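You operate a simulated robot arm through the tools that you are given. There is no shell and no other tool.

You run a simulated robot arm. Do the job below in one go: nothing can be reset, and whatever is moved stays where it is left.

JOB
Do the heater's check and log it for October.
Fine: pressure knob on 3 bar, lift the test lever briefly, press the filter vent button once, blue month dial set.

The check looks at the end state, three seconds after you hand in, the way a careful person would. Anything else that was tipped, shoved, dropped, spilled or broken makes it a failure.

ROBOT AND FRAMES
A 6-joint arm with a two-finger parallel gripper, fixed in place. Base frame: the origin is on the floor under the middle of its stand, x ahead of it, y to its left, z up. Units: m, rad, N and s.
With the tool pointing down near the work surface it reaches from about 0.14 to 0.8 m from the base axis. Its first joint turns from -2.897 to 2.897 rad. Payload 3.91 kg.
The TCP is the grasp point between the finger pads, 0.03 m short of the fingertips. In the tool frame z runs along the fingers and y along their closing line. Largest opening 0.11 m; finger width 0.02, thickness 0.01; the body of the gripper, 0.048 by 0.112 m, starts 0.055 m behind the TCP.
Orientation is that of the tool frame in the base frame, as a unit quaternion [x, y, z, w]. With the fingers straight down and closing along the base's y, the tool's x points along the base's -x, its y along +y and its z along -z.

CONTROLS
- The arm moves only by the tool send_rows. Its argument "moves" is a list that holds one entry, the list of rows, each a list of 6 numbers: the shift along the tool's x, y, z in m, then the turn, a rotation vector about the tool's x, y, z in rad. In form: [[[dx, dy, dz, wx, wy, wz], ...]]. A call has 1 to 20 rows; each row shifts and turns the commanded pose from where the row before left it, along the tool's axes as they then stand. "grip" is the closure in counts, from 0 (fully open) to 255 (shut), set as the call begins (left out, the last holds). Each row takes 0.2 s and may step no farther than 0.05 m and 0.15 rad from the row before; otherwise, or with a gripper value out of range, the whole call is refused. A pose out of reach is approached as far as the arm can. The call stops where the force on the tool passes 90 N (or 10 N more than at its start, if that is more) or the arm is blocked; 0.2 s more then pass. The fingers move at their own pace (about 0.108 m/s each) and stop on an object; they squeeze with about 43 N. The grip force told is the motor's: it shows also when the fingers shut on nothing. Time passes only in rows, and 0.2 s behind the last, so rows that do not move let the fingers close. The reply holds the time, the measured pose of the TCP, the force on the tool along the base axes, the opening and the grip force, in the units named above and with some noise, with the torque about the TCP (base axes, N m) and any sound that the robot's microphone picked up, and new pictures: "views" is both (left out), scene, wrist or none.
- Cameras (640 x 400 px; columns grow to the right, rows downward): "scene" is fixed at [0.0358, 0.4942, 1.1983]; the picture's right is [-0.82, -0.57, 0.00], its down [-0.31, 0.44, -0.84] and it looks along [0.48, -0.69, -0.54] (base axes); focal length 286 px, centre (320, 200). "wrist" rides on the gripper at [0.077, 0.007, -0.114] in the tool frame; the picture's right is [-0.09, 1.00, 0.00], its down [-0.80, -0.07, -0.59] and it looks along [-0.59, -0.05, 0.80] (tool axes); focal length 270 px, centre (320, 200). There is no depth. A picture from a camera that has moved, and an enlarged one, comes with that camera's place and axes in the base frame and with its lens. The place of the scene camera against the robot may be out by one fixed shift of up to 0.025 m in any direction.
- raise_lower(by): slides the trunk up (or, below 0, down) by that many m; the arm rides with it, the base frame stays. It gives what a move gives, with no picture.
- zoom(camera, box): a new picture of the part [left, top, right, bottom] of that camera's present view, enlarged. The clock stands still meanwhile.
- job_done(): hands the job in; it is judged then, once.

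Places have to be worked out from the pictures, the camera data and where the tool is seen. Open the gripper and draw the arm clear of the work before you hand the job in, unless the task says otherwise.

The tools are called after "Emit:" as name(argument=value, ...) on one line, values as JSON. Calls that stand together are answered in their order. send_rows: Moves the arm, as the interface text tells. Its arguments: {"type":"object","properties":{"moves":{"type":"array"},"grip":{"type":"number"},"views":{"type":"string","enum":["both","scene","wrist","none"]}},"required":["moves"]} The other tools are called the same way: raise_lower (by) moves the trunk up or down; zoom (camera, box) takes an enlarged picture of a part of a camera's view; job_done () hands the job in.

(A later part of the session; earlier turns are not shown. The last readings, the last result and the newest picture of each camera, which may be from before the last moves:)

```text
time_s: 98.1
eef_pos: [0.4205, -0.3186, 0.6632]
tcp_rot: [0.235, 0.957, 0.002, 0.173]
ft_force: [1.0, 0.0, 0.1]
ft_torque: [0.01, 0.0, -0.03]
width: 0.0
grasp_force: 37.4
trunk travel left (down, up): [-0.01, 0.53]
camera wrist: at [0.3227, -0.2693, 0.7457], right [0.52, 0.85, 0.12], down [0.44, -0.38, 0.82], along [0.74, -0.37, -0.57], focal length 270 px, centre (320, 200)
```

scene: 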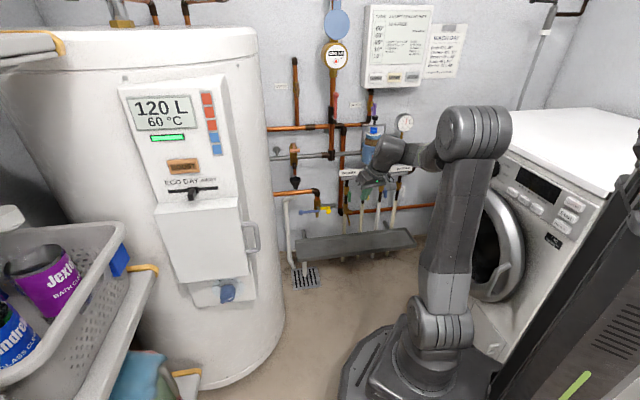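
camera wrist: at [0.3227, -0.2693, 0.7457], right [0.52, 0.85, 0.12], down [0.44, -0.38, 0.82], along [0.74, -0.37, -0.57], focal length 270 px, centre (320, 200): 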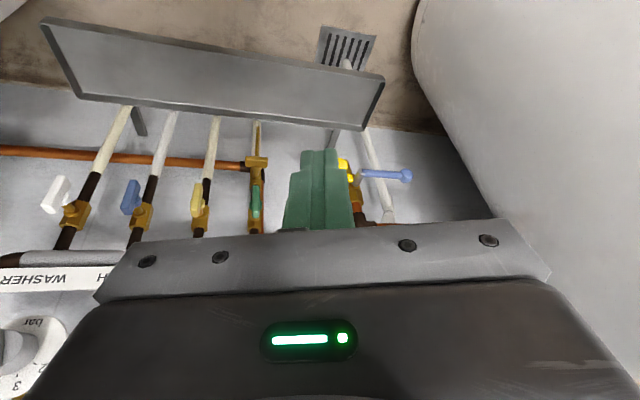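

Free of the limit now. I'll set the tool to 60° pitch facing the wall and slide left/up to a point about 0.15 m in front of the valve.

Emit:
send_rows(moves=[[[0, 0, 0, 0.07, -0.0663, 0.0848], [0, 0, 0, 0.07, -0.0663, 0.0848], [0, 0, 0, 0.07, -0.0663, 0.0848], [-0.0205, 0.0393, -0.0013, 0, 0, 0], [-0.0205, 0.0393, -0.0013, 0, 0, 0], [-0.0205, 0.0393, -0.0013, 0, 0, 0], [-0.0205, 0.0393, -0.0013, 0, 0, 0], [-0.0205, 0.0393, -0.0013, 0, 0, 0], [0, 0, 0, 0, 0, 0]]], grip=255)

```text
time_s: 100.1
eef_pos: [0.4021, -0.3382, 0.6374]
tcp_rot: [0.362, 0.892, -0.081, 0.257]
ft_force: [-0.9, 0.4, -0.5]
ft_torque: [-0.01, 0.02, 0.01]
width: 0.0002
grasp_force: 38.3
out of reach, approached as far as the arm can: row 1, 2, 3, 4, 5, 6, 7, 8
trunk travel left (down, up): [-0.01, 0.53]
camera wrist: at [0.3153, -0.2481, 0.6946], right [0.74, 0.67, 0.09], down [0.2, -0.34, 0.92], along [0.64, -0.66, -0.38], focal length 270 px, centre (320, 200)
```

scene: 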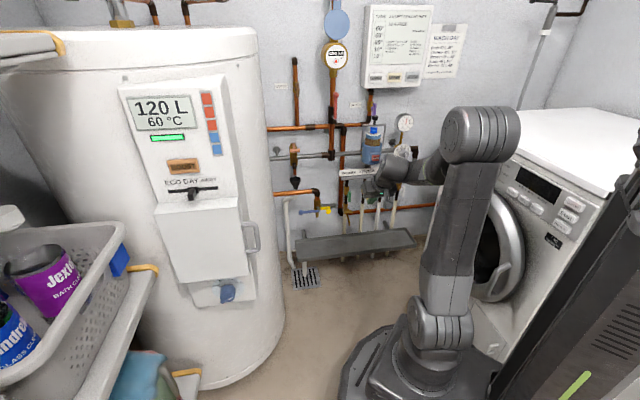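
wrist: 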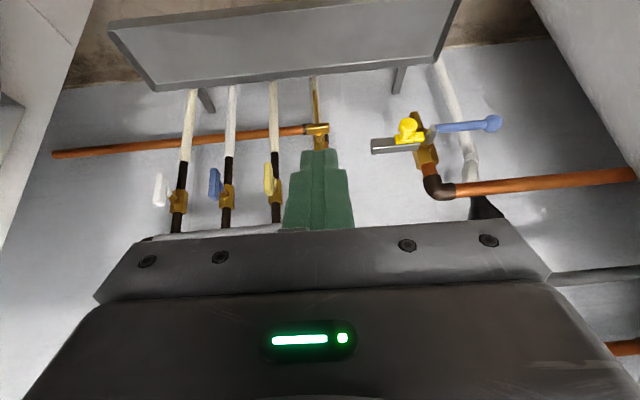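

Orientation reached, but the leftward slide was refused. I'll probe with tiny single-axis moves to find out what is limiting.

Emit:
send_rows(moves=[[[0, 0.01, 0, 0, 0, 0]]], views="none")

Emit:
send_rows(moves=[[[-0.015, 0, 0, 0, 0, 0]]], views="none")

Emit:
send_rows(moves=[[[0, 0, -0.015, 0, 0, 0]]], views="none")

Emit:
send_rows(moves=[[[0, 0, 0, 0, 0.08, 0]]], views="none")

```text
time_s: 100.5
eef_pos: [0.4021, -0.3373, 0.6386]
tcp_rot: [0.362, 0.893, -0.081, 0.257]
ft_force: [-0.8, 0.1, -0.2]
ft_torque: [-0.03, -0.01, 0.0]
width: 0.0
grasp_force: 38.2
out of reach, approached as far as the arm can: row 1
trunk travel left (down, up): [-0.01, 0.53]
```

```text
time_s: 100.9
eef_pos: [0.3946, -0.353, 0.6351]
tcp_rot: [0.364, 0.892, -0.087, 0.252]
ft_force: [0.0, 0.0, 0.2]
ft_torque: [0.02, 0.01, 0.01]
width: 0.0003
grasp_force: 37.5
out of reach, approached as far as the arm can: row 1
trunk travel left (down, up): [-0.01, 0.53]
```

```text
time_s: 101.3
eef_pos: [0.3791, -0.355, 0.6414]
tcp_rot: [0.366, 0.893, -0.09, 0.247]
ft_force: [0.1, -0.6, -0.4]
ft_torque: [0.01, 0.01, -0.01]
width: 0.0
grasp_force: 38.0
out of reach, approached as far as the arm can: row 1
trunk travel left (down, up): [-0.01, 0.53]
```

```text
time_s: 101.7
eef_pos: [0.3618, -0.3613, 0.6309]
tcp_rot: [0.368, 0.901, -0.071, 0.219]
ft_force: [-0.1, 0.6, -0.4]
ft_torque: [0.01, 0.02, 0.0]
width: 0.0002
grasp_force: 37.9
out of reach, approached as far as the arm can: row 1
trunk travel left (down, up): [-0.01, 0.53]
```

Every small move drifts rightward, so some wrist joint is pinned. I'll look closely at the arm's wrist posture in the scene view to understand it.

Emit:
zoom(camera="scene", box=[340, 90, 540, 240])

```text
2.67 times, centred on (440, 165) of scene
camera zoom: at [0.0358, 0.4942, 1.1983], right [-0.82, -0.57, 0.0], down [-0.31, 0.44, -0.84], along [0.48, -0.69, -0.54], focal length 762 px, centre (0, 293)
```

zoom: 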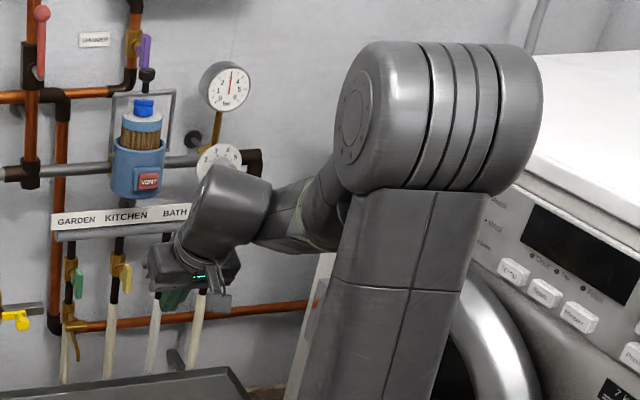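

The posture looks ordinary, so I'll test whether rightward motion is accepted and whether reversing it is too.

Emit:
send_rows(moves=[[[0, -0.03, 0, 0, 0, 0], [0, -0.03, 0, 0, 0, 0]]], views="none")

Emit:
send_rows(moves=[[[0, 0, 0, 0, 0.1, 0], [0, 0, 0, 0, 0.1, 0]]], views="none")

Emit:
send_rows(moves=[[[0, 0.02, 0, 0, 0, 0]]], views="none")

```text
time_s: 102.3
eef_pos: [0.3138, -0.4068, 0.6267]
tcp_rot: [0.372, 0.902, -0.083, 0.203]
ft_force: [-0.3, -0.2, 0.3]
ft_torque: [0.02, 0.03, -0.03]
width: 0.0002
grasp_force: 37.9
out of reach, approached as far as the arm can: row 1
trunk travel left (down, up): [-0.01, 0.53]
```

```text
time_s: 102.9
eef_pos: [0.3029, -0.4077, 0.6167]
tcp_rot: [0.373, 0.91, -0.054, 0.174]
ft_force: [0.0, 0.6, 0.4]
ft_torque: [0.01, -0.01, 0.01]
width: 0.0001
grasp_force: 37.9
out of reach, approached as far as the arm can: row 1, 2
trunk travel left (down, up): [-0.01, 0.53]
```

```text
time_s: 103.3
eef_pos: [0.3177, -0.3943, 0.6188]
tcp_rot: [0.371, 0.91, -0.053, 0.179]
ft_force: [1.4, 0.1, -0.2]
ft_torque: [-0.01, -0.04, 0.06]
width: 0.0
grasp_force: 37.6
trunk travel left (down, up): [-0.01, 0.53]
```

A leftward step was accepted now, while further downward pitch was not. I'll try raising the tool straight up and see if that is accepted too.

Emit:
send_rows(moves=[[[-0.014, 0, -0.037, 0, 0, 0], [-0.014, 0, -0.037, 0, 0, 0]]], views="none")

Emit:
send_rows(moves=[[[0, 0.02, 0, 0, 0, 0], [0, 0.02, 0, 0, 0, 0]]], views="scene")

```text
time_s: 103.9
eef_pos: [0.2987, -0.3986, 0.6868]
tcp_rot: [0.37, 0.909, -0.047, 0.188]
ft_force: [0.5, 0.5, -0.5]
ft_torque: [0.02, -0.01, -0.03]
width: 0.0
grasp_force: 37.7
out of reach, approached as far as the arm can: row 1, 2
trunk travel left (down, up): [-0.01, 0.53]
```

```text
time_s: 104.5
eef_pos: [0.307, -0.3743, 0.6742]
tcp_rot: [0.369, 0.909, -0.045, 0.188]
ft_force: [-1.0, -0.5, 0.4]
ft_torque: [0.0, -0.01, -0.02]
width: 0.0002
grasp_force: 37.8
out of reach, approached as far as the arm can: row 1, 2
trunk travel left (down, up): [-0.01, 0.53]
```

scene: 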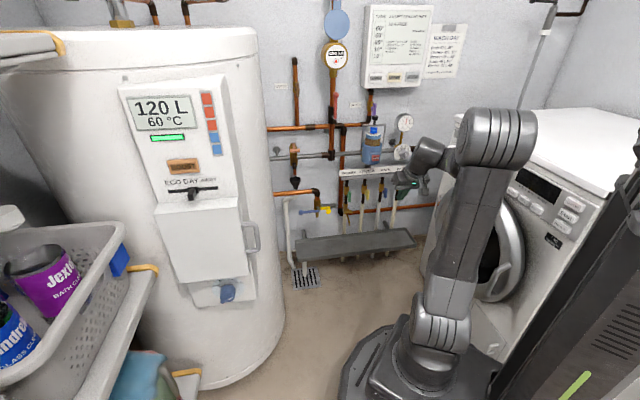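

I now think the wrist crossed its singular position on the way to the dial and is in the mirror configuration. I'll retrace the same path back: first return to the earlier pose in front of the dial/VENT area.

Emit:
send_rows(moves=[[[0, 0, 0, 0.0132, -0.12, -0.0051], [0, 0, 0, 0.0132, -0.12, -0.0051], [0, 0, 0, 0.0132, -0.12, -0.0051], [0, 0, 0, 0.0132, -0.12, -0.0051], [0, 0, 0, 0.0132, -0.12, -0.0051], [-0.0372, -0.0135, 0.0262, 0, 0, 0], [-0.0372, -0.0135, 0.0262, 0, 0, 0], [-0.0372, -0.0135, 0.0262, 0, 0, 0], [0, 0, 0, 0, 0, 0]]], views="wrist")

```text
time_s: 106.5
eef_pos: [0.3761, -0.4952, 0.7317]
tcp_rot: [0.333, 0.82, -0.194, 0.423]
ft_force: [0.5, 0.3, 1.1]
ft_torque: [0.03, -0.02, 0.02]
width: 0.0
grasp_force: 37.7
out of reach, approached as far as the arm can: row 5
trunk travel left (down, up): [-0.01, 0.53]
camera wrist: at [0.2835, -0.3937, 0.7324], right [0.75, 0.67, 0.04], down [-0.05, 0.0, 1.0], along [0.66, -0.75, 0.03], focal length 270 px, centre (320, 200)
```

wrist: 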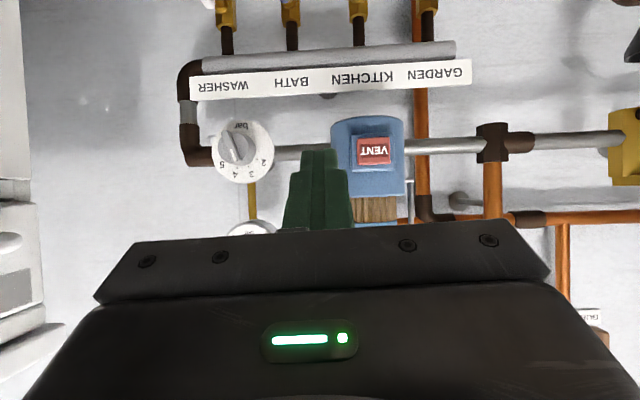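

Back at the earlier pose, and unflagged. I'll fine-align to it and retrace exactly the reverse of the five steps I came by.

Emit:
send_rows(moves=[[[0.0103, -0.0029, -0.0012, -0.023, -0.014, 0.018], [0.01704, 0.03474, -0.02526, 0, 0, 0], [0.01704, 0.03474, -0.02526, 0, 0, 0], [0.01704, 0.03474, -0.02526, 0, 0, 0], [0.01704, 0.03474, -0.02526, 0, 0, 0], [0.01704, 0.03474, -0.02526, 0, 0, 0]]], views="scene")

```text
time_s: 107.9
eef_pos: [0.3831, -0.2665, 0.721]
tcp_rot: [0.336, 0.816, -0.184, 0.433]
ft_force: [0.4, -0.2, -0.5]
ft_torque: [-0.01, 0.02, -0.01]
width: 0.0
grasp_force: 38.0
trunk travel left (down, up): [-0.01, 0.53]
```

scene: 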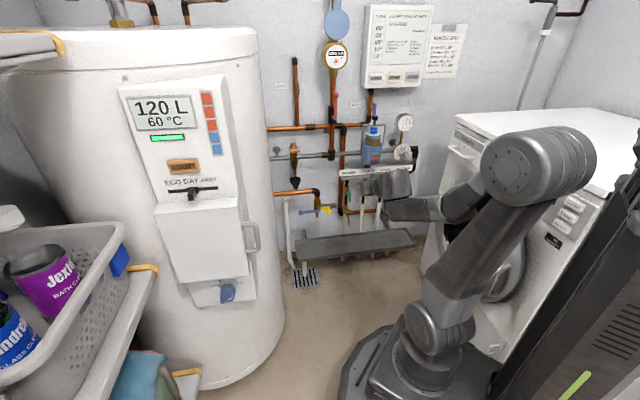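

The retrace worked without any flags, so the wrist is back in its normal configuration. I'll roll a little away from the last joint's stop and go to the left toward the lever standoff from here.

Emit:
send_rows(moves=[[[0, 0, 0, 0, 0, -0.12], [0, 0, 0, 0, 0, -0.12], [0, 0, 0, 0, 0, -0.12], [0, 0, 0, 0, 0, -0.12], [0, 0, 0, 0, 0, -0.12], [-0.02875, 0.0201, 0.02397, 0, 0, 0], [-0.02875, 0.0201, 0.02397, 0, 0, 0], [-0.02875, 0.0201, 0.02397, 0, 0, 0], [-0.02875, 0.0201, 0.02397, 0, 0, 0], [-0.02875, 0.0201, 0.02397, 0, 0, 0], [0, 0, 0, 0, 0, 0]]])

```text
time_s: 110.3
eef_pos: [0.5937, -0.2416, 0.7051]
tcp_rot: [0.078, 0.879, -0.304, 0.36]
ft_force: [-0.1, 0.7, -0.3]
ft_torque: [0.0, 0.02, -0.01]
width: 0.0001
grasp_force: 37.9
trunk travel left (down, up): [-0.01, 0.53]
camera wrist: at [0.4733, -0.1752, 0.7113], right [0.42, 0.81, -0.42], down [0.21, 0.36, 0.91], along [0.88, -0.47, -0.02], focal length 270 px, centre (320, 200)
```

scene: 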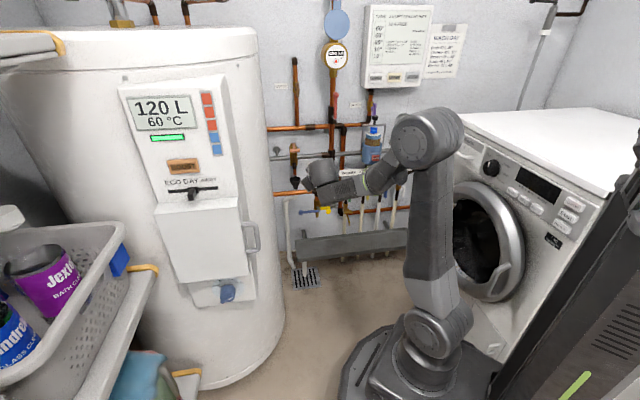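
wrist: 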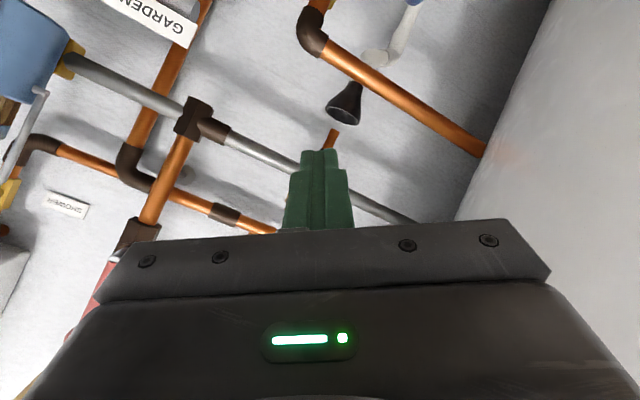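

No flags. Now I'll level the tool here and roll so the camera sits on the right, looking at the lever from the side.

Emit:
send_rows(moves=[[[0, 0, 0, 0.0672, -0.0982, 0], [0, 0, 0, 0.0672, -0.0982, 0], [0, 0, 0, 0.0672, -0.0982, 0], [0, 0, 0, 0.0672, -0.0982, 0], [0, 0, 0, 0.0672, -0.0982, 0], [0, 0, 0, 0, 0, -0.138], [0, 0, 0, 0, 0, -0.138], [0, 0, 0, 0, 0, -0.138], [0, 0, 0, 0, 0, -0.138], [0, 0, 0, 0, 0, -0.138], [0, 0, 0, 0, 0, -0.138], [0, 0, 0, 0, 0, -0.138], [0, 0, 0, 0, 0, 0]]])

```text
time_s: 113.1
eef_pos: [0.5918, -0.241, 0.7057]
tcp_rot: [0.273, -0.651, 0.656, -0.269]
ft_force: [1.1, -0.2, 0.5]
ft_torque: [-0.01, 0.02, 0.03]
width: 0.0003
grasp_force: 37.7
trunk travel left (down, up): [-0.01, 0.53]
camera wrist: at [0.4575, -0.2165, 0.6972], right [0.06, 0.05, -1.0], down [0.14, 0.99, 0.06], along [0.99, -0.15, 0.05], focal length 270 px, centre (320, 200)
```

scene: 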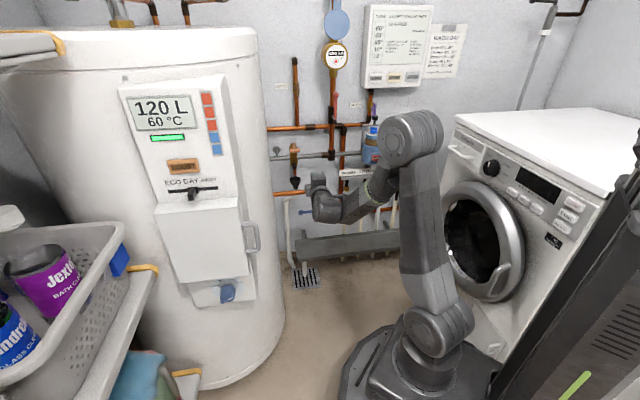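
wrist: 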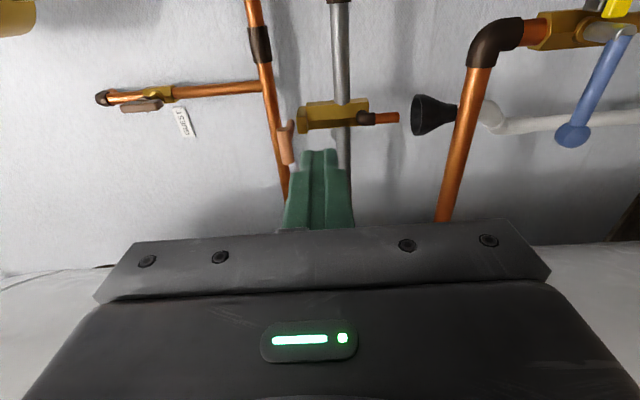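

Excellent: level and with a clear side view of the lever. I'll zoom in to measure the T-bar, stem and valve body.

Emit:
zoom(camera="wrist", box=[250, 80, 400, 190])

Emit:
zoom(camera="scene", box=[265, 130, 345, 190])

```text
3.64 times, centred on (325, 135) of wrist
camera zoom: at [0.4575, -0.2165, 0.6972], right [0.06, 0.05, -1.0], down [0.14, 0.99, 0.06], along [0.99, -0.15, 0.05], focal length 983 px, centre (302, 436)
```

zoom: 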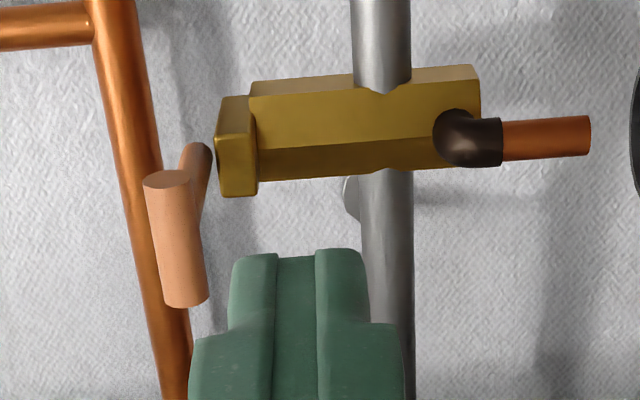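

```text
6.67 times, centred on (305, 160) of scene
camera zoom: at [0.0358, 0.4942, 1.1983], right [-0.82, -0.57, 0.0], down [-0.31, 0.44, -0.84], along [0.48, -0.69, -0.54], focal length 1906 px, centre (420, 467)
```

zoom: 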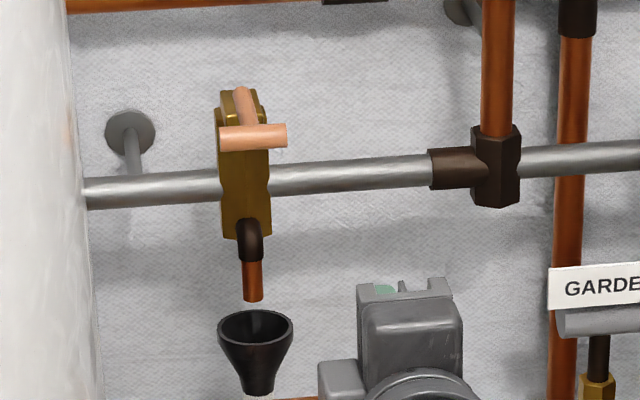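

The T-bar is at about u≈-0.30, n≈-0.755, z≈0.746, with its pivot ~8 cm behind it at the top of the valve body. The heater's side is only ~5 cm left of that line, so a square-on approach would crowd the wrist. I'll instead pitch down ~35° and yaw 20° left so the wrist stays up and right of the heater.

Emit:
send_rows(moves=[[[0, 0, 0, 0, 0, 0.138], [0, 0, 0, 0, 0, 0.138], [0, 0, 0, 0, 0, 0.138], [0, 0, 0, 0, 0, 0.138], [0, 0, 0, 0, 0, 0.138], [0, 0, 0, 0, 0, 0.138], [0, 0, 0, 0, 0, 0.138], [0, 0, 0, -0.0672, 0.0982, 0], [0, 0, 0, -0.0672, 0.0982, 0], [0, 0, 0, -0.0672, 0.0982, 0], [0, 0, 0, -0.0672, 0.0982, 0], [0, 0, 0, -0.0672, 0.0982, 0], [0, 0, 0, -0.0791, -0.0556, -0.0648], [0, 0, 0, -0.0791, -0.0556, -0.0648], [0, 0, 0, -0.0791, -0.0556, -0.0648], [0, 0, 0, 0, 0, 0]]])

```text
time_s: 116.5
eef_pos: [0.5928, -0.2436, 0.7051]
tcp_rot: [-0.05, 0.881, -0.247, 0.401]
ft_force: [0.9, 0.3, -0.5]
ft_torque: [-0.01, 0.0, 0.02]
width: 0.0003
grasp_force: 37.5
out of reach, approached as far as the arm can: row 15
trunk travel left (down, up): [-0.01, 0.53]
camera wrist: at [0.4583, -0.2141, 0.712], right [0.17, 0.89, -0.42], down [0.1, 0.4, 0.91], along [0.98, -0.19, -0.02], focal length 270 px, centre (320, 200)
```

scene: 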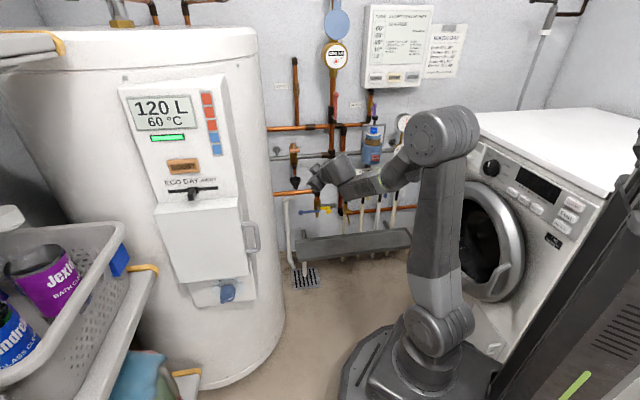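
wrist: 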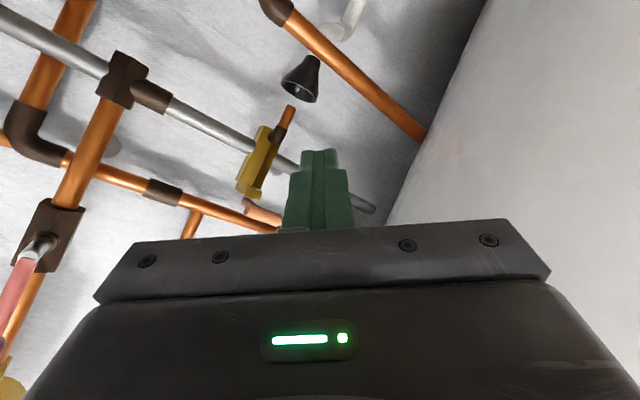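

The wrist is fine here. I'll pitch 6° more (to 40°) and bring the closed fingertips to a point ~3.5 cm in front of and below the T-bar.

Emit:
send_rows(moves=[[[0, 0, 0, -0.0601, 0.0861, 0], [-0.0256, -0.0167, 0.0233, 0, 0, 0], [-0.0256, -0.0167, 0.0233, 0, 0, 0], [-0.0256, -0.0167, 0.0233, 0, 0, 0], [0, 0, 0, 0, 0, 0]]])

Emit:
zoom(camera="scene", box=[265, 130, 345, 190])

Emit:
zoom(camera="wrist", box=[200, 80, 400, 230])

```text
time_s: 117.7
eef_pos: [0.6949, -0.2944, 0.7341]
tcp_rot: [-0.051, 0.904, -0.223, 0.361]
ft_force: [0.5, 0.1, 0.2]
ft_torque: [-0.02, -0.01, -0.02]
width: 0.0
grasp_force: 38.2
out of reach, approached as far as the arm can: row 1
trunk travel left (down, up): [-0.01, 0.53]
camera wrist: at [0.5614, -0.2664, 0.7533], right [0.13, 0.91, -0.38], down [0.18, 0.36, 0.92], along [0.97, -0.19, -0.12], focal length 270 px, centre (320, 200)
```

scene: 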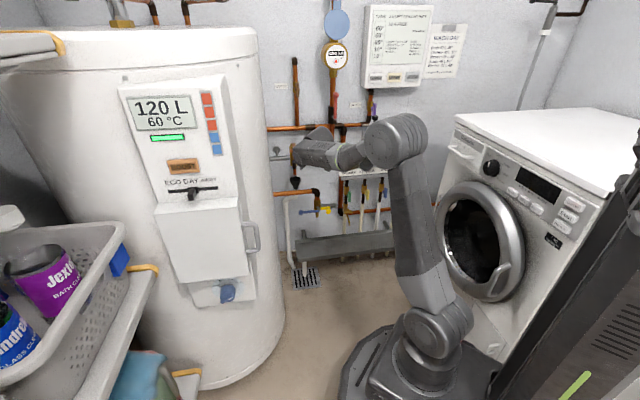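
wrist: 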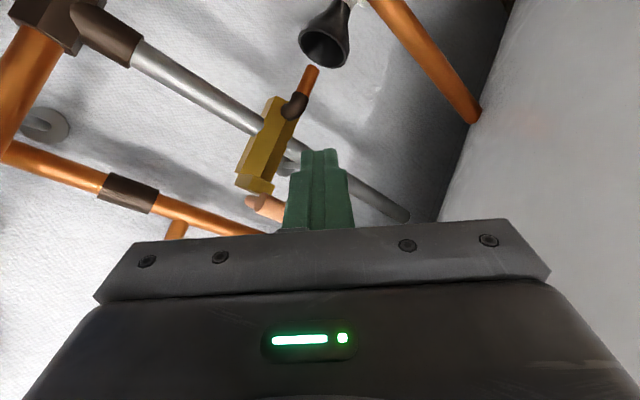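

```text
6.67 times, centred on (305, 160) of scene
camera zoom: at [0.0358, 0.4942, 1.1983], right [-0.82, -0.57, 0.0], down [-0.31, 0.44, -0.84], along [0.48, -0.69, -0.54], focal length 1906 px, centre (420, 467)
```

zoom: 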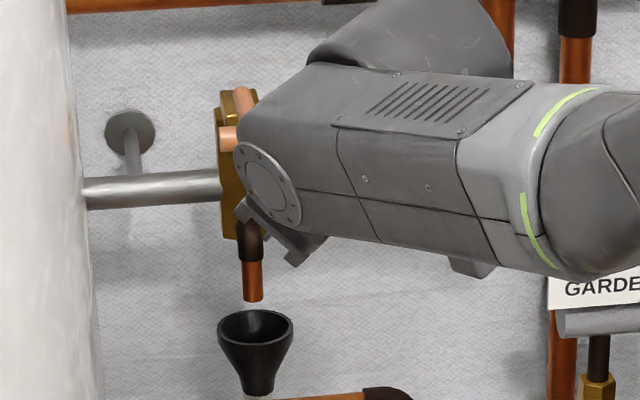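

```text
2.67 times, centred on (300, 155) of wrist
camera zoom: at [0.5614, -0.2664, 0.7533], right [0.13, 0.91, -0.38], down [0.18, 0.36, 0.92], along [0.97, -0.19, -0.12], focal length 721 px, centre (373, 320)
```

zoom: 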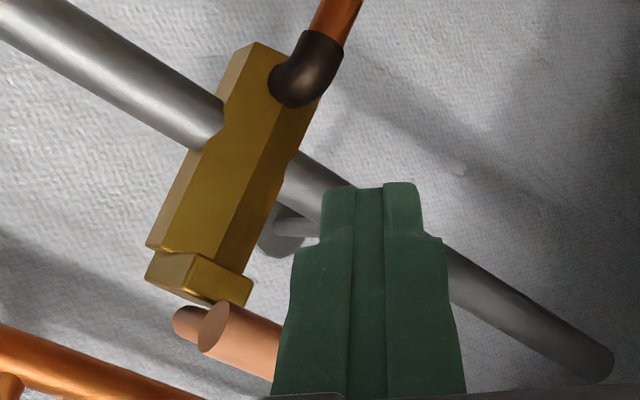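

The tip is 3.3 cm short of and below the T-bar, laterally centred. I'll slide the tip under the bar (about 7 mm clearance), then look.

Emit:
send_rows(moves=[[[-0.0093, -0.0065, 0.012, 0, 0, 0], [-0.0093, -0.0065, 0.012, 0, 0, 0], [0, 0, 0, 0, 0, 0]]], views="both")

Emit:
zoom(camera="wrist", box=[200, 80, 400, 230])

Emit:
zoom(camera="scene", box=[265, 130, 345, 190])

```text
time_s: 118.5
eef_pos: [0.7229, -0.3106, 0.7348]
tcp_rot: [-0.05, 0.904, -0.224, 0.361]
ft_force: [-0.1, -0.6, 0.6]
ft_torque: [0.02, -0.02, -0.04]
width: 0.0
grasp_force: 37.9
trunk travel left (down, up): [-0.01, 0.53]
camera wrist: at [0.5897, -0.2819, 0.7545], right [0.13, 0.91, -0.38], down [0.18, 0.36, 0.92], along [0.97, -0.19, -0.12], focal length 270 px, centre (320, 200)
```

scene: 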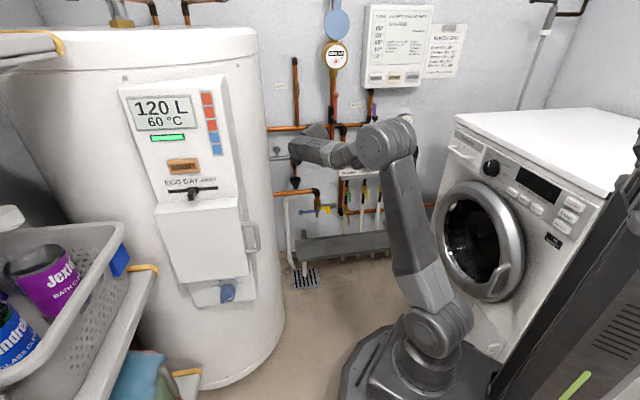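
wrist: 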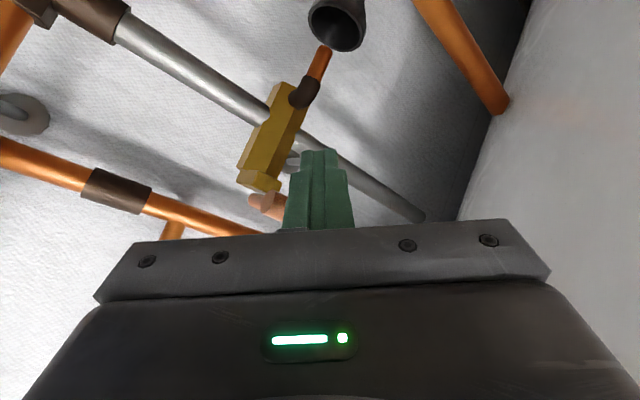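

```text
2.67 times, centred on (300, 155) of wrist
camera zoom: at [0.5897, -0.2819, 0.7545], right [0.13, 0.91, -0.38], down [0.18, 0.36, 0.92], along [0.97, -0.19, -0.12], focal length 721 px, centre (373, 320)
```

zoom: 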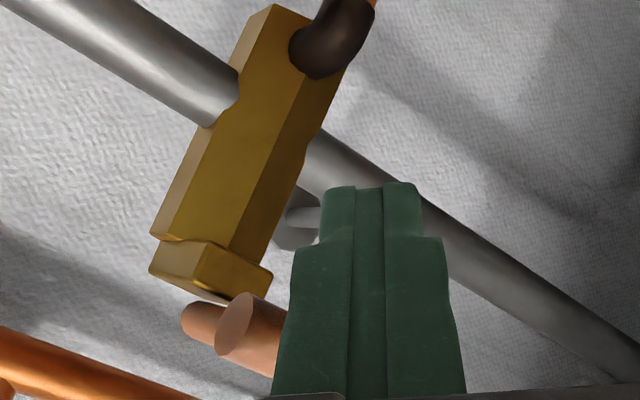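

```text
6.67 times, centred on (305, 160) of scene
camera zoom: at [0.0358, 0.4942, 1.1983], right [-0.82, -0.57, 0.0], down [-0.31, 0.44, -0.84], along [0.48, -0.69, -0.54], focal length 1906 px, centre (420, 467)
```

zoom: 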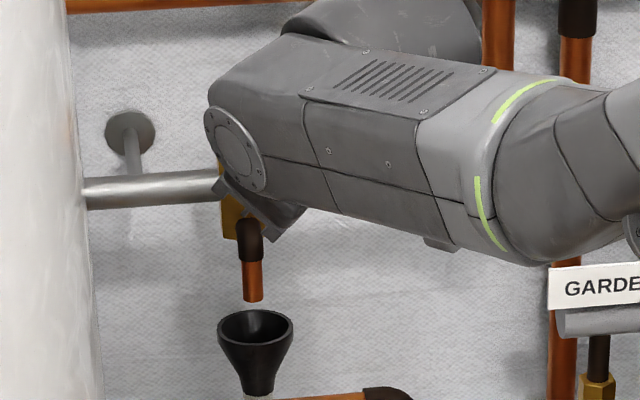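

The tip is under the bar per my estimate. I'll raise slowly by 12 mm and check for contact force.

Emit:
send_rows(moves=[[[-0.0038, -0.0026, -0.0038, 0, 0, 0], [-0.0038, -0.0026, -0.0038, 0, 0, 0]]], views="wrist")

Emit:
zoom(camera="wrist", box=[200, 80, 400, 230])

```text
time_s: 119.1
eef_pos: [0.7218, -0.3105, 0.746]
tcp_rot: [-0.05, 0.904, -0.224, 0.36]
ft_force: [0.7, 0.6, -0.4]
ft_torque: [0.0, 0.0, 0.0]
width: 0.0002
grasp_force: 37.6
trunk travel left (down, up): [-0.01, 0.53]
camera wrist: at [0.5892, -0.2816, 0.7663], right [0.13, 0.91, -0.38], down [0.18, 0.36, 0.92], along [0.97, -0.19, -0.12], focal length 270 px, centre (320, 200)
```

wrist: 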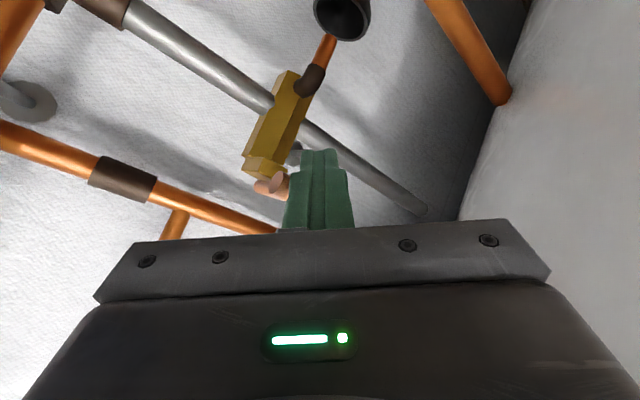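

```text
2.67 times, centred on (300, 155) of wrist
camera zoom: at [0.5892, -0.2816, 0.7663], right [0.13, 0.91, -0.38], down [0.18, 0.36, 0.92], along [0.97, -0.19, -0.12], focal length 721 px, centre (373, 320)
```

zoom: 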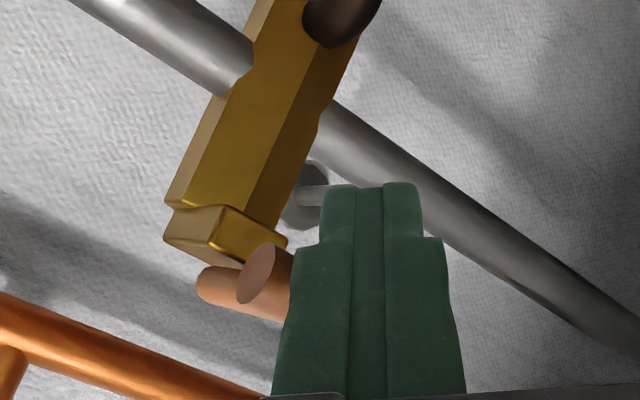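

Still no contact. I'll keep raising in small steps, watching the force.

Emit:
send_rows(moves=[[[-0.0025, -0.0018, -0.0026, 0, 0, 0], [-0.0025, -0.0018, -0.0026, 0, 0, 0]]], views="wrist")

Emit:
zoom(camera="wrist", box=[220, 100, 380, 220])

```text
time_s: 119.7
eef_pos: [0.7224, -0.3102, 0.7532]
tcp_rot: [-0.051, 0.904, -0.222, 0.361]
ft_force: [-1.9, 0.5, -2.0]
ft_torque: [-0.01, 0.05, -0.04]
width: 0.0002
grasp_force: 37.4
trunk travel left (down, up): [-0.01, 0.53]
camera wrist: at [0.5895, -0.2815, 0.7737], right [0.13, 0.91, -0.38], down [0.18, 0.36, 0.92], along [0.97, -0.19, -0.12], focal length 270 px, centre (320, 200)
```

wrist: 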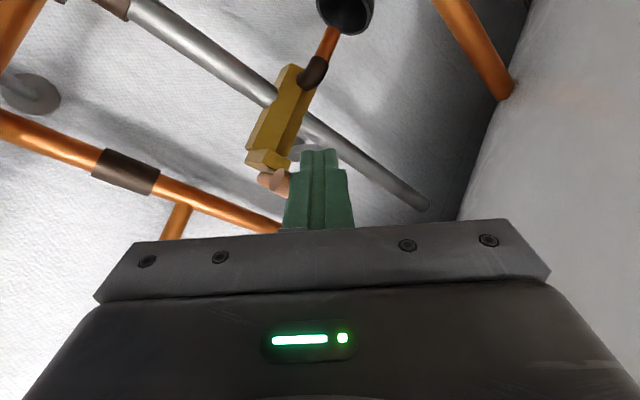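

```text
3.33 times, centred on (300, 160) of wrist
camera zoom: at [0.5895, -0.2815, 0.7737], right [0.13, 0.91, -0.38], down [0.18, 0.36, 0.92], along [0.97, -0.19, -0.12], focal length 901 px, centre (387, 333)
```

zoom: 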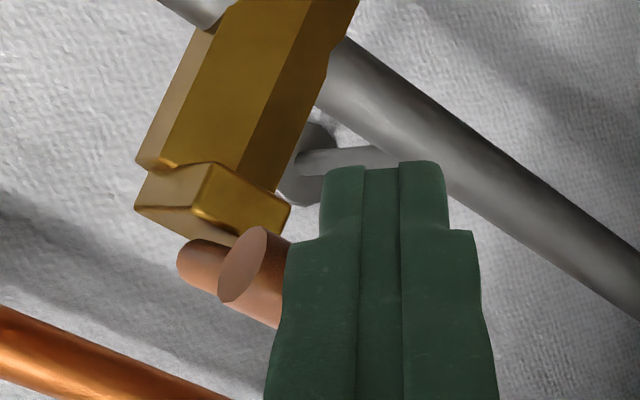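

Light contact now: the bar is resting on the finger. I'll lift along its arc, half-way first, and check that the lever follows.

Emit:
send_rows(moves=[[[-0.0049, -0.00356, -0.00458, 0, 0, 0], [-0.00512, -0.00396, -0.00399, 0, 0, 0], [-0.00527, -0.00432, -0.00335, 0, 0, 0], [-0.00538, -0.00465, -0.00269, 0, 0, 0]]], views="both")

Emit:
zoom(camera="wrist", box=[220, 100, 380, 220])

```text
time_s: 120.7
eef_pos: [0.7251, -0.3127, 0.7828]
tcp_rot: [-0.051, 0.904, -0.224, 0.36]
ft_force: [0.8, 2.8, -2.2]
ft_torque: [0.08, 0.07, 0.09]
width: 0.0001
grasp_force: 37.4
trunk travel left (down, up): [-0.01, 0.53]
camera wrist: at [0.593, -0.2857, 0.803], right [0.13, 0.91, -0.38], down [0.18, 0.36, 0.92], along [0.97, -0.19, -0.12], focal length 270 px, centre (320, 200)
```

scene: 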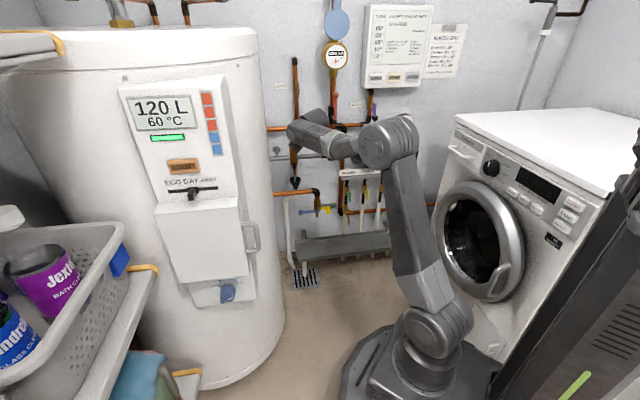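
wrist: 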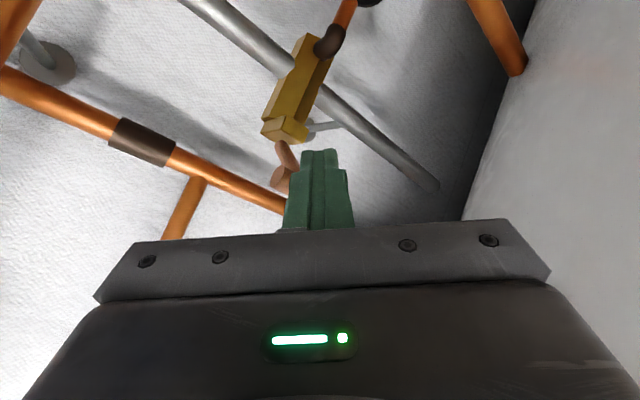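

```text
3.33 times, centred on (300, 160) of wrist
camera zoom: at [0.593, -0.2857, 0.803], right [0.13, 0.91, -0.38], down [0.18, 0.36, 0.92], along [0.97, -0.19, -0.12], focal length 901 px, centre (387, 333)
```

zoom: 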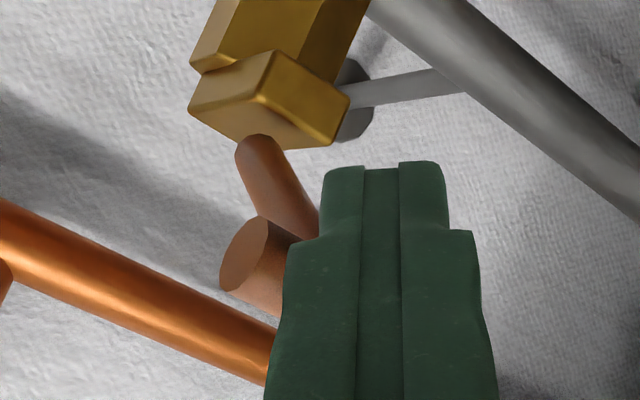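

The lever is following the finger (stem now clearly raised ~25°), with just a few newtons. I'll complete the lift to about 45–50°.

Emit:
send_rows(moves=[[[-0.00543, -0.00492, -0.002, 0, 0, 0], [-0.00544, -0.00515, -0.0013, 0, 0, 0], [-0.00539, -0.00533, -0.00058, 0, 0, 0], [-0.00528, -0.00546, 0.00015, 0, 0, 0]]], views="both")

Emit:
zoom(camera="wrist", box=[220, 100, 380, 220])

```text
time_s: 121.7
eef_pos: [0.7349, -0.3221, 0.7994]
tcp_rot: [-0.051, 0.909, -0.219, 0.35]
ft_force: [-64.6, 42.8, -34.8]
ft_torque: [0.8, 1.26, 0.0]
width: 0.0
grasp_force: 37.2
trunk travel left (down, up): [-0.01, 0.53]
camera wrist: at [0.6018, -0.2934, 0.8233], right [0.13, 0.92, -0.38], down [0.2, 0.35, 0.91], along [0.97, -0.19, -0.14], focal length 270 px, centre (320, 200)
```

scene: 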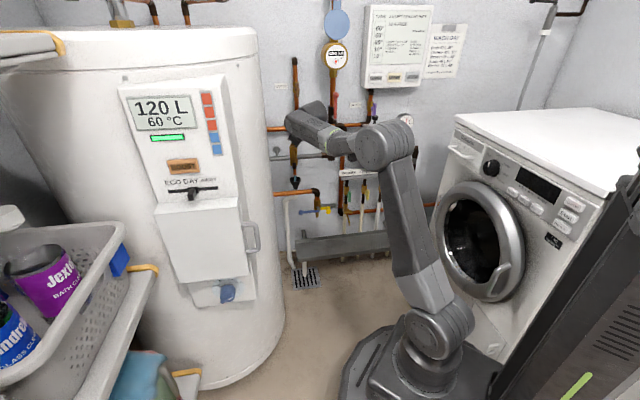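
wrist: 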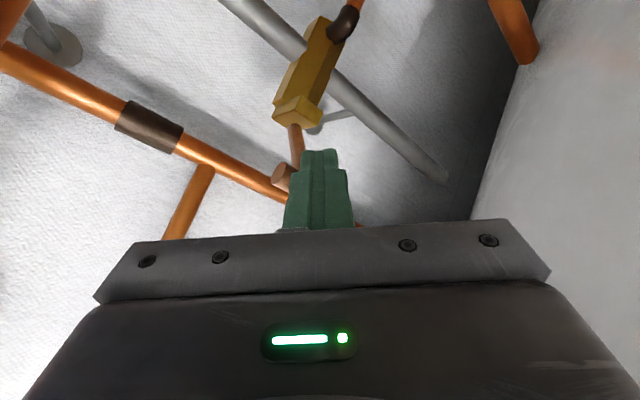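

```text
3.33 times, centred on (300, 160) of wrist
camera zoom: at [0.6018, -0.2934, 0.8233], right [0.13, 0.92, -0.38], down [0.2, 0.35, 0.91], along [0.97, -0.19, -0.14], focal length 901 px, centre (387, 333)
```

zoom: 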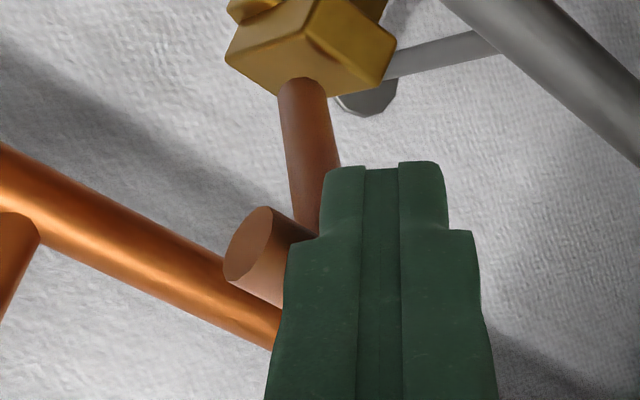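

The lever has reached its end stop (force rose to ~85 N), so it's fully lifted. I'll lower right away along the reverse arc and then a bit further to let it rest.

Emit:
send_rows(moves=[[[0.00528, 0.00546, -0.00015, 0, 0, 0], [0.00539, 0.00533, 0.00058, 0, 0, 0], [0.00544, 0.00515, 0.0013, 0, 0, 0], [0.00543, 0.00492, 0.002, 0, 0, 0], [0.00538, 0.00465, 0.00269, 0, 0, 0], [0.00527, 0.00432, 0.00335, 0, 0, 0], [0.00512, 0.00396, 0.00399, 0, 0, 0], [0.0049, 0.00356, 0.00458, 0, 0, 0], [0.0063, 0.0044, 0.0064, 0, 0, 0]]], views="both")

Emit:
zoom(camera="wrist", box=[220, 100, 380, 220])

```text
time_s: 123.7
eef_pos: [0.7214, -0.3103, 0.7439]
tcp_rot: [-0.051, 0.904, -0.224, 0.361]
ft_force: [0.2, 0.5, 0.2]
ft_torque: [0.03, 0.01, 0.02]
width: 0.0001
grasp_force: 38.1
trunk travel left (down, up): [-0.01, 0.53]
camera wrist: at [0.5893, -0.2818, 0.764], right [0.13, 0.91, -0.38], down [0.18, 0.36, 0.92], along [0.97, -0.19, -0.12], focal length 270 px, centre (320, 200)
```

scene: 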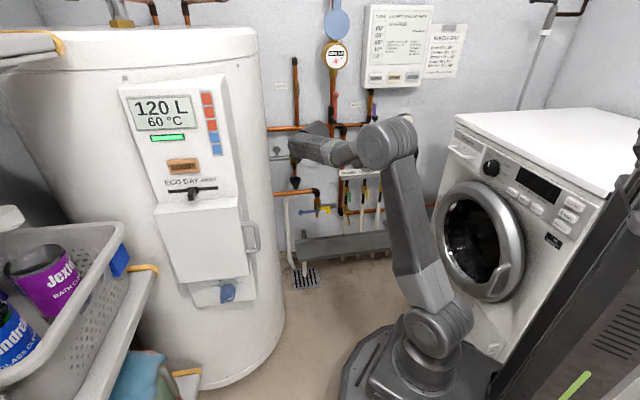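
wrist: 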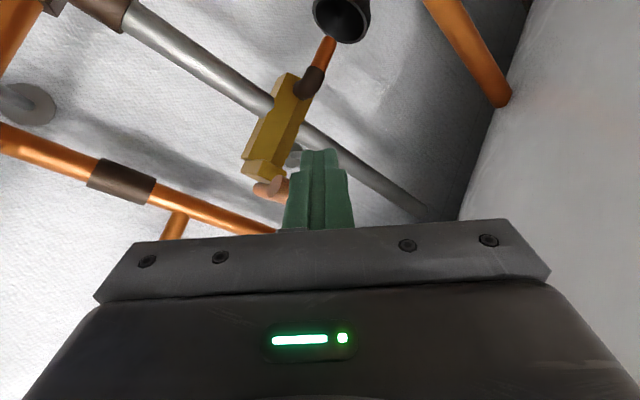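

```text
3.33 times, centred on (300, 160) of wrist
camera zoom: at [0.5893, -0.2818, 0.764], right [0.13, 0.91, -0.38], down [0.18, 0.36, 0.92], along [0.97, -0.19, -0.12], focal length 901 px, centre (387, 333)
```

zoom: 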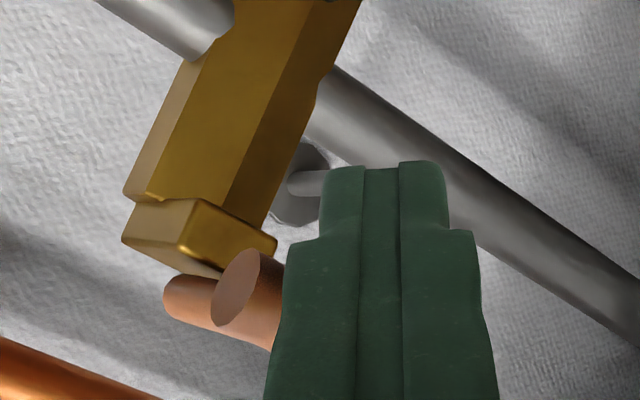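

Force is zero and the lever has come back down to its resting position. I'll drop slightly, withdraw from under it, and check it.

Emit:
send_rows(moves=[[[0.005, 0.0035, 0.0051, 0, 0, 0], [0.021, 0.0147, -0.0307, 0, 0, 0], [0.021, 0.0147, -0.0307, 0, 0, 0], [0.021, 0.0147, -0.0307, 0, 0, 0], [0, 0, 0, 0, 0, 0]]], views="both")

Emit:
zoom(camera="scene", box=[265, 120, 345, 180])

Emit:
zoom(camera="wrist", box=[200, 80, 400, 230])

```text
time_s: 124.9
eef_pos: [0.615, -0.2492, 0.7349]
tcp_rot: [-0.05, 0.904, -0.224, 0.361]
ft_force: [-0.5, -0.5, -0.1]
ft_torque: [0.02, 0.02, -0.02]
width: 0.0
grasp_force: 38.0
trunk travel left (down, up): [-0.01, 0.53]
camera wrist: at [0.483, -0.2214, 0.7556], right [0.13, 0.91, -0.38], down [0.18, 0.36, 0.92], along [0.97, -0.19, -0.12], focal length 270 px, centre (320, 200)
```

scene: 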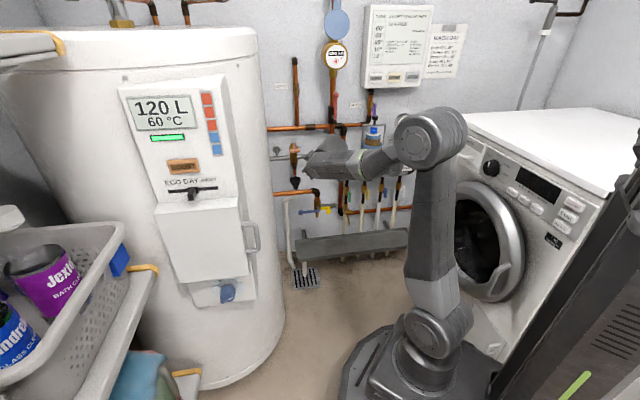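
wrist: 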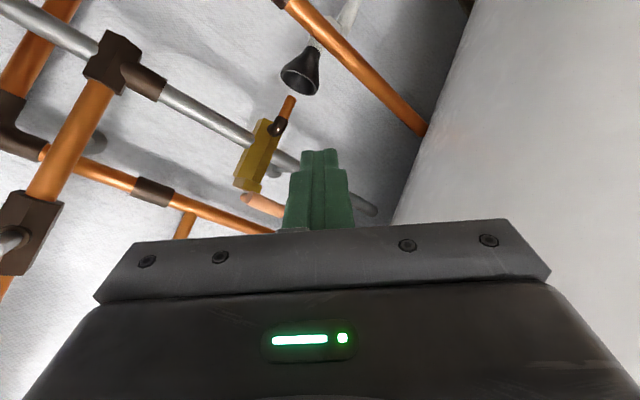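

```text
6.67 times, centred on (305, 150) of scene
camera zoom: at [0.0358, 0.4942, 1.1983], right [-0.82, -0.57, 0.0], down [-0.31, 0.44, -0.84], along [0.48, -0.69, -0.54], focal length 1906 px, centre (420, 533)
```

zoom: 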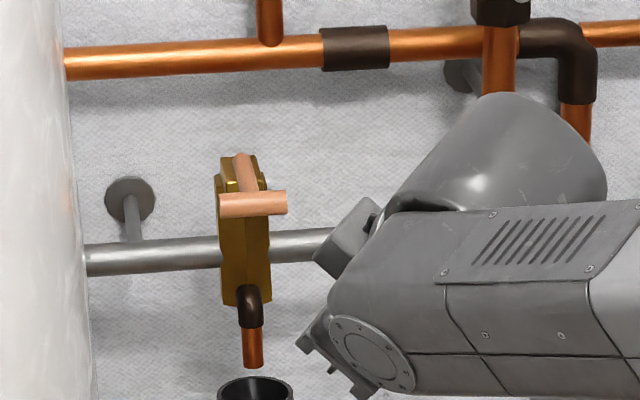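

```text
2.67 times, centred on (300, 155) of wrist
camera zoom: at [0.483, -0.2214, 0.7556], right [0.13, 0.91, -0.38], down [0.18, 0.36, 0.92], along [0.97, -0.19, -0.12], focal length 721 px, centre (373, 320)
```

zoom: 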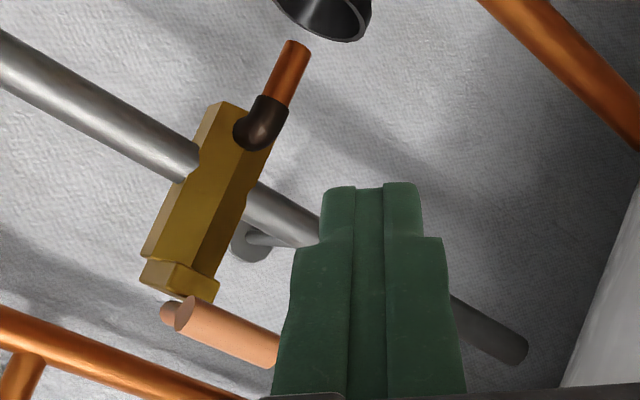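

The lever is exactly back at its rest position. I'll withdraw the arm into the open area and open the gripper, then check everything.

Emit:
send_rows(moves=[[[0.011, 0.0098, -0.0379, 0, 0, 0], [0.011, 0.0098, -0.0379, 0, 0, 0], [0.011, 0.0098, -0.0379, 0, 0, 0], [0.011, 0.0098, -0.0379, 0, 0, 0]]], views="none")

Emit:
send_rows(moves=[[[0, 0, 0, 0, 0, 0], [0, 0, 0, 0, 0, 0], [0, 0, 0, 0, 0, 0], [0, 0, 0, 0, 0, 0]]], grip=0, views="both")

Emit:
zoom(camera="scene", box=[340, 100, 440, 175])

Emit:
zoom(camera="scene", box=[200, 270, 264, 310])

Emit:
zoom(camera="scene", box=[265, 120, 345, 180])

```text
time_s: 125.9
eef_pos: [0.4831, -0.1737, 0.7858]
tcp_rot: [-0.05, 0.904, -0.224, 0.361]
ft_force: [-0.5, -0.6, -0.5]
ft_torque: [0.02, 0.0, 0.01]
width: 0.0001
grasp_force: 37.6
trunk travel left (down, up): [-0.01, 0.53]
```

```text
time_s: 126.9
eef_pos: [0.484, -0.1747, 0.7858]
tcp_rot: [-0.05, 0.904, -0.224, 0.361]
ft_force: [-0.8, -0.3, 0.6]
ft_torque: [-0.01, 0.01, 0.05]
width: 0.1101
grasp_force: 0.1
trunk travel left (down, up): [-0.01, 0.53]
camera wrist: at [0.3512, -0.1459, 0.8063], right [0.13, 0.91, -0.38], down [0.18, 0.36, 0.92], along [0.97, -0.19, -0.12], focal length 270 px, centre (320, 200)
```

scene: 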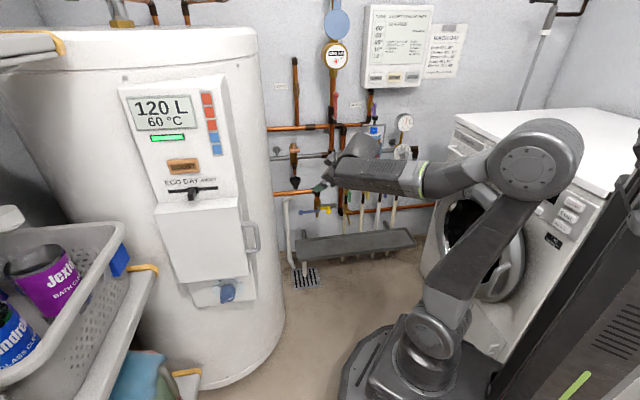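
wrist: 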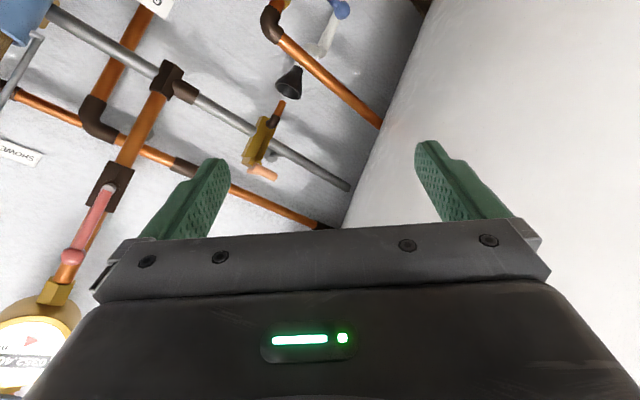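

```text
5.33 times, centred on (390, 138) of scene
camera zoom: at [0.0358, 0.4942, 1.1983], right [-0.82, -0.57, 0.0], down [-0.31, 0.44, -0.84], along [0.48, -0.69, -0.54], focal length 1525 px, centre (-53, 533)
```

zoom: 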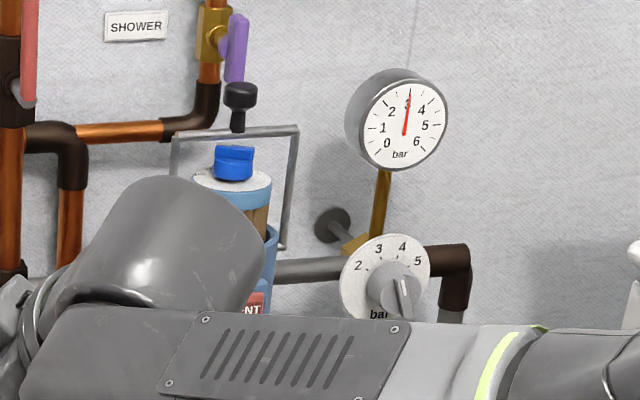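

```text
10.00 times, centred on (232, 290) of scene
camera zoom: at [0.0358, 0.4942, 1.1983], right [-0.82, -0.57, 0.0], down [-0.31, 0.44, -0.84], along [0.48, -0.69, -0.54], focal length 2859 px, centre (1200, -700)
```

zoom: 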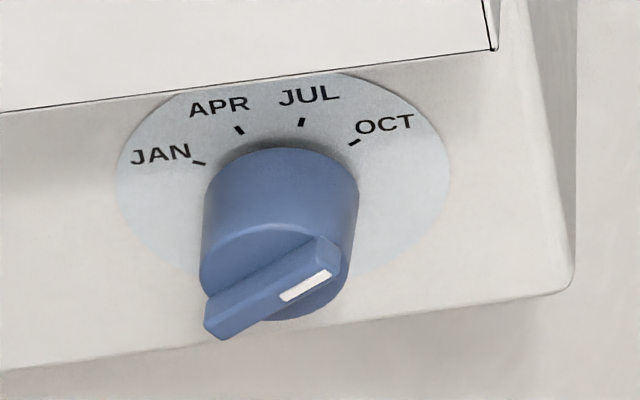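

```text
6.67 times, centred on (305, 150) of scene
camera zoom: at [0.0358, 0.4942, 1.1983], right [-0.82, -0.57, 0.0], down [-0.31, 0.44, -0.84], along [0.48, -0.69, -0.54], focal length 1906 px, centre (420, 533)
```

zoom: 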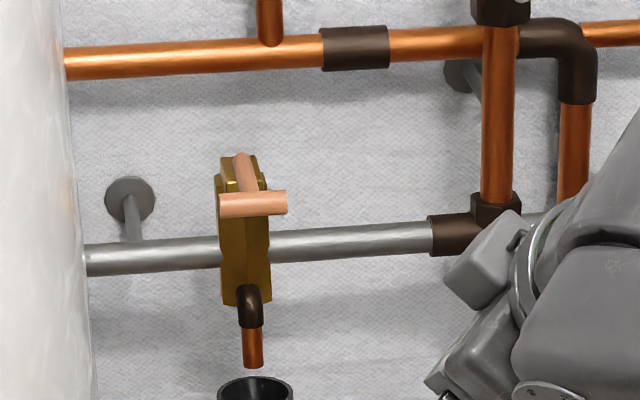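

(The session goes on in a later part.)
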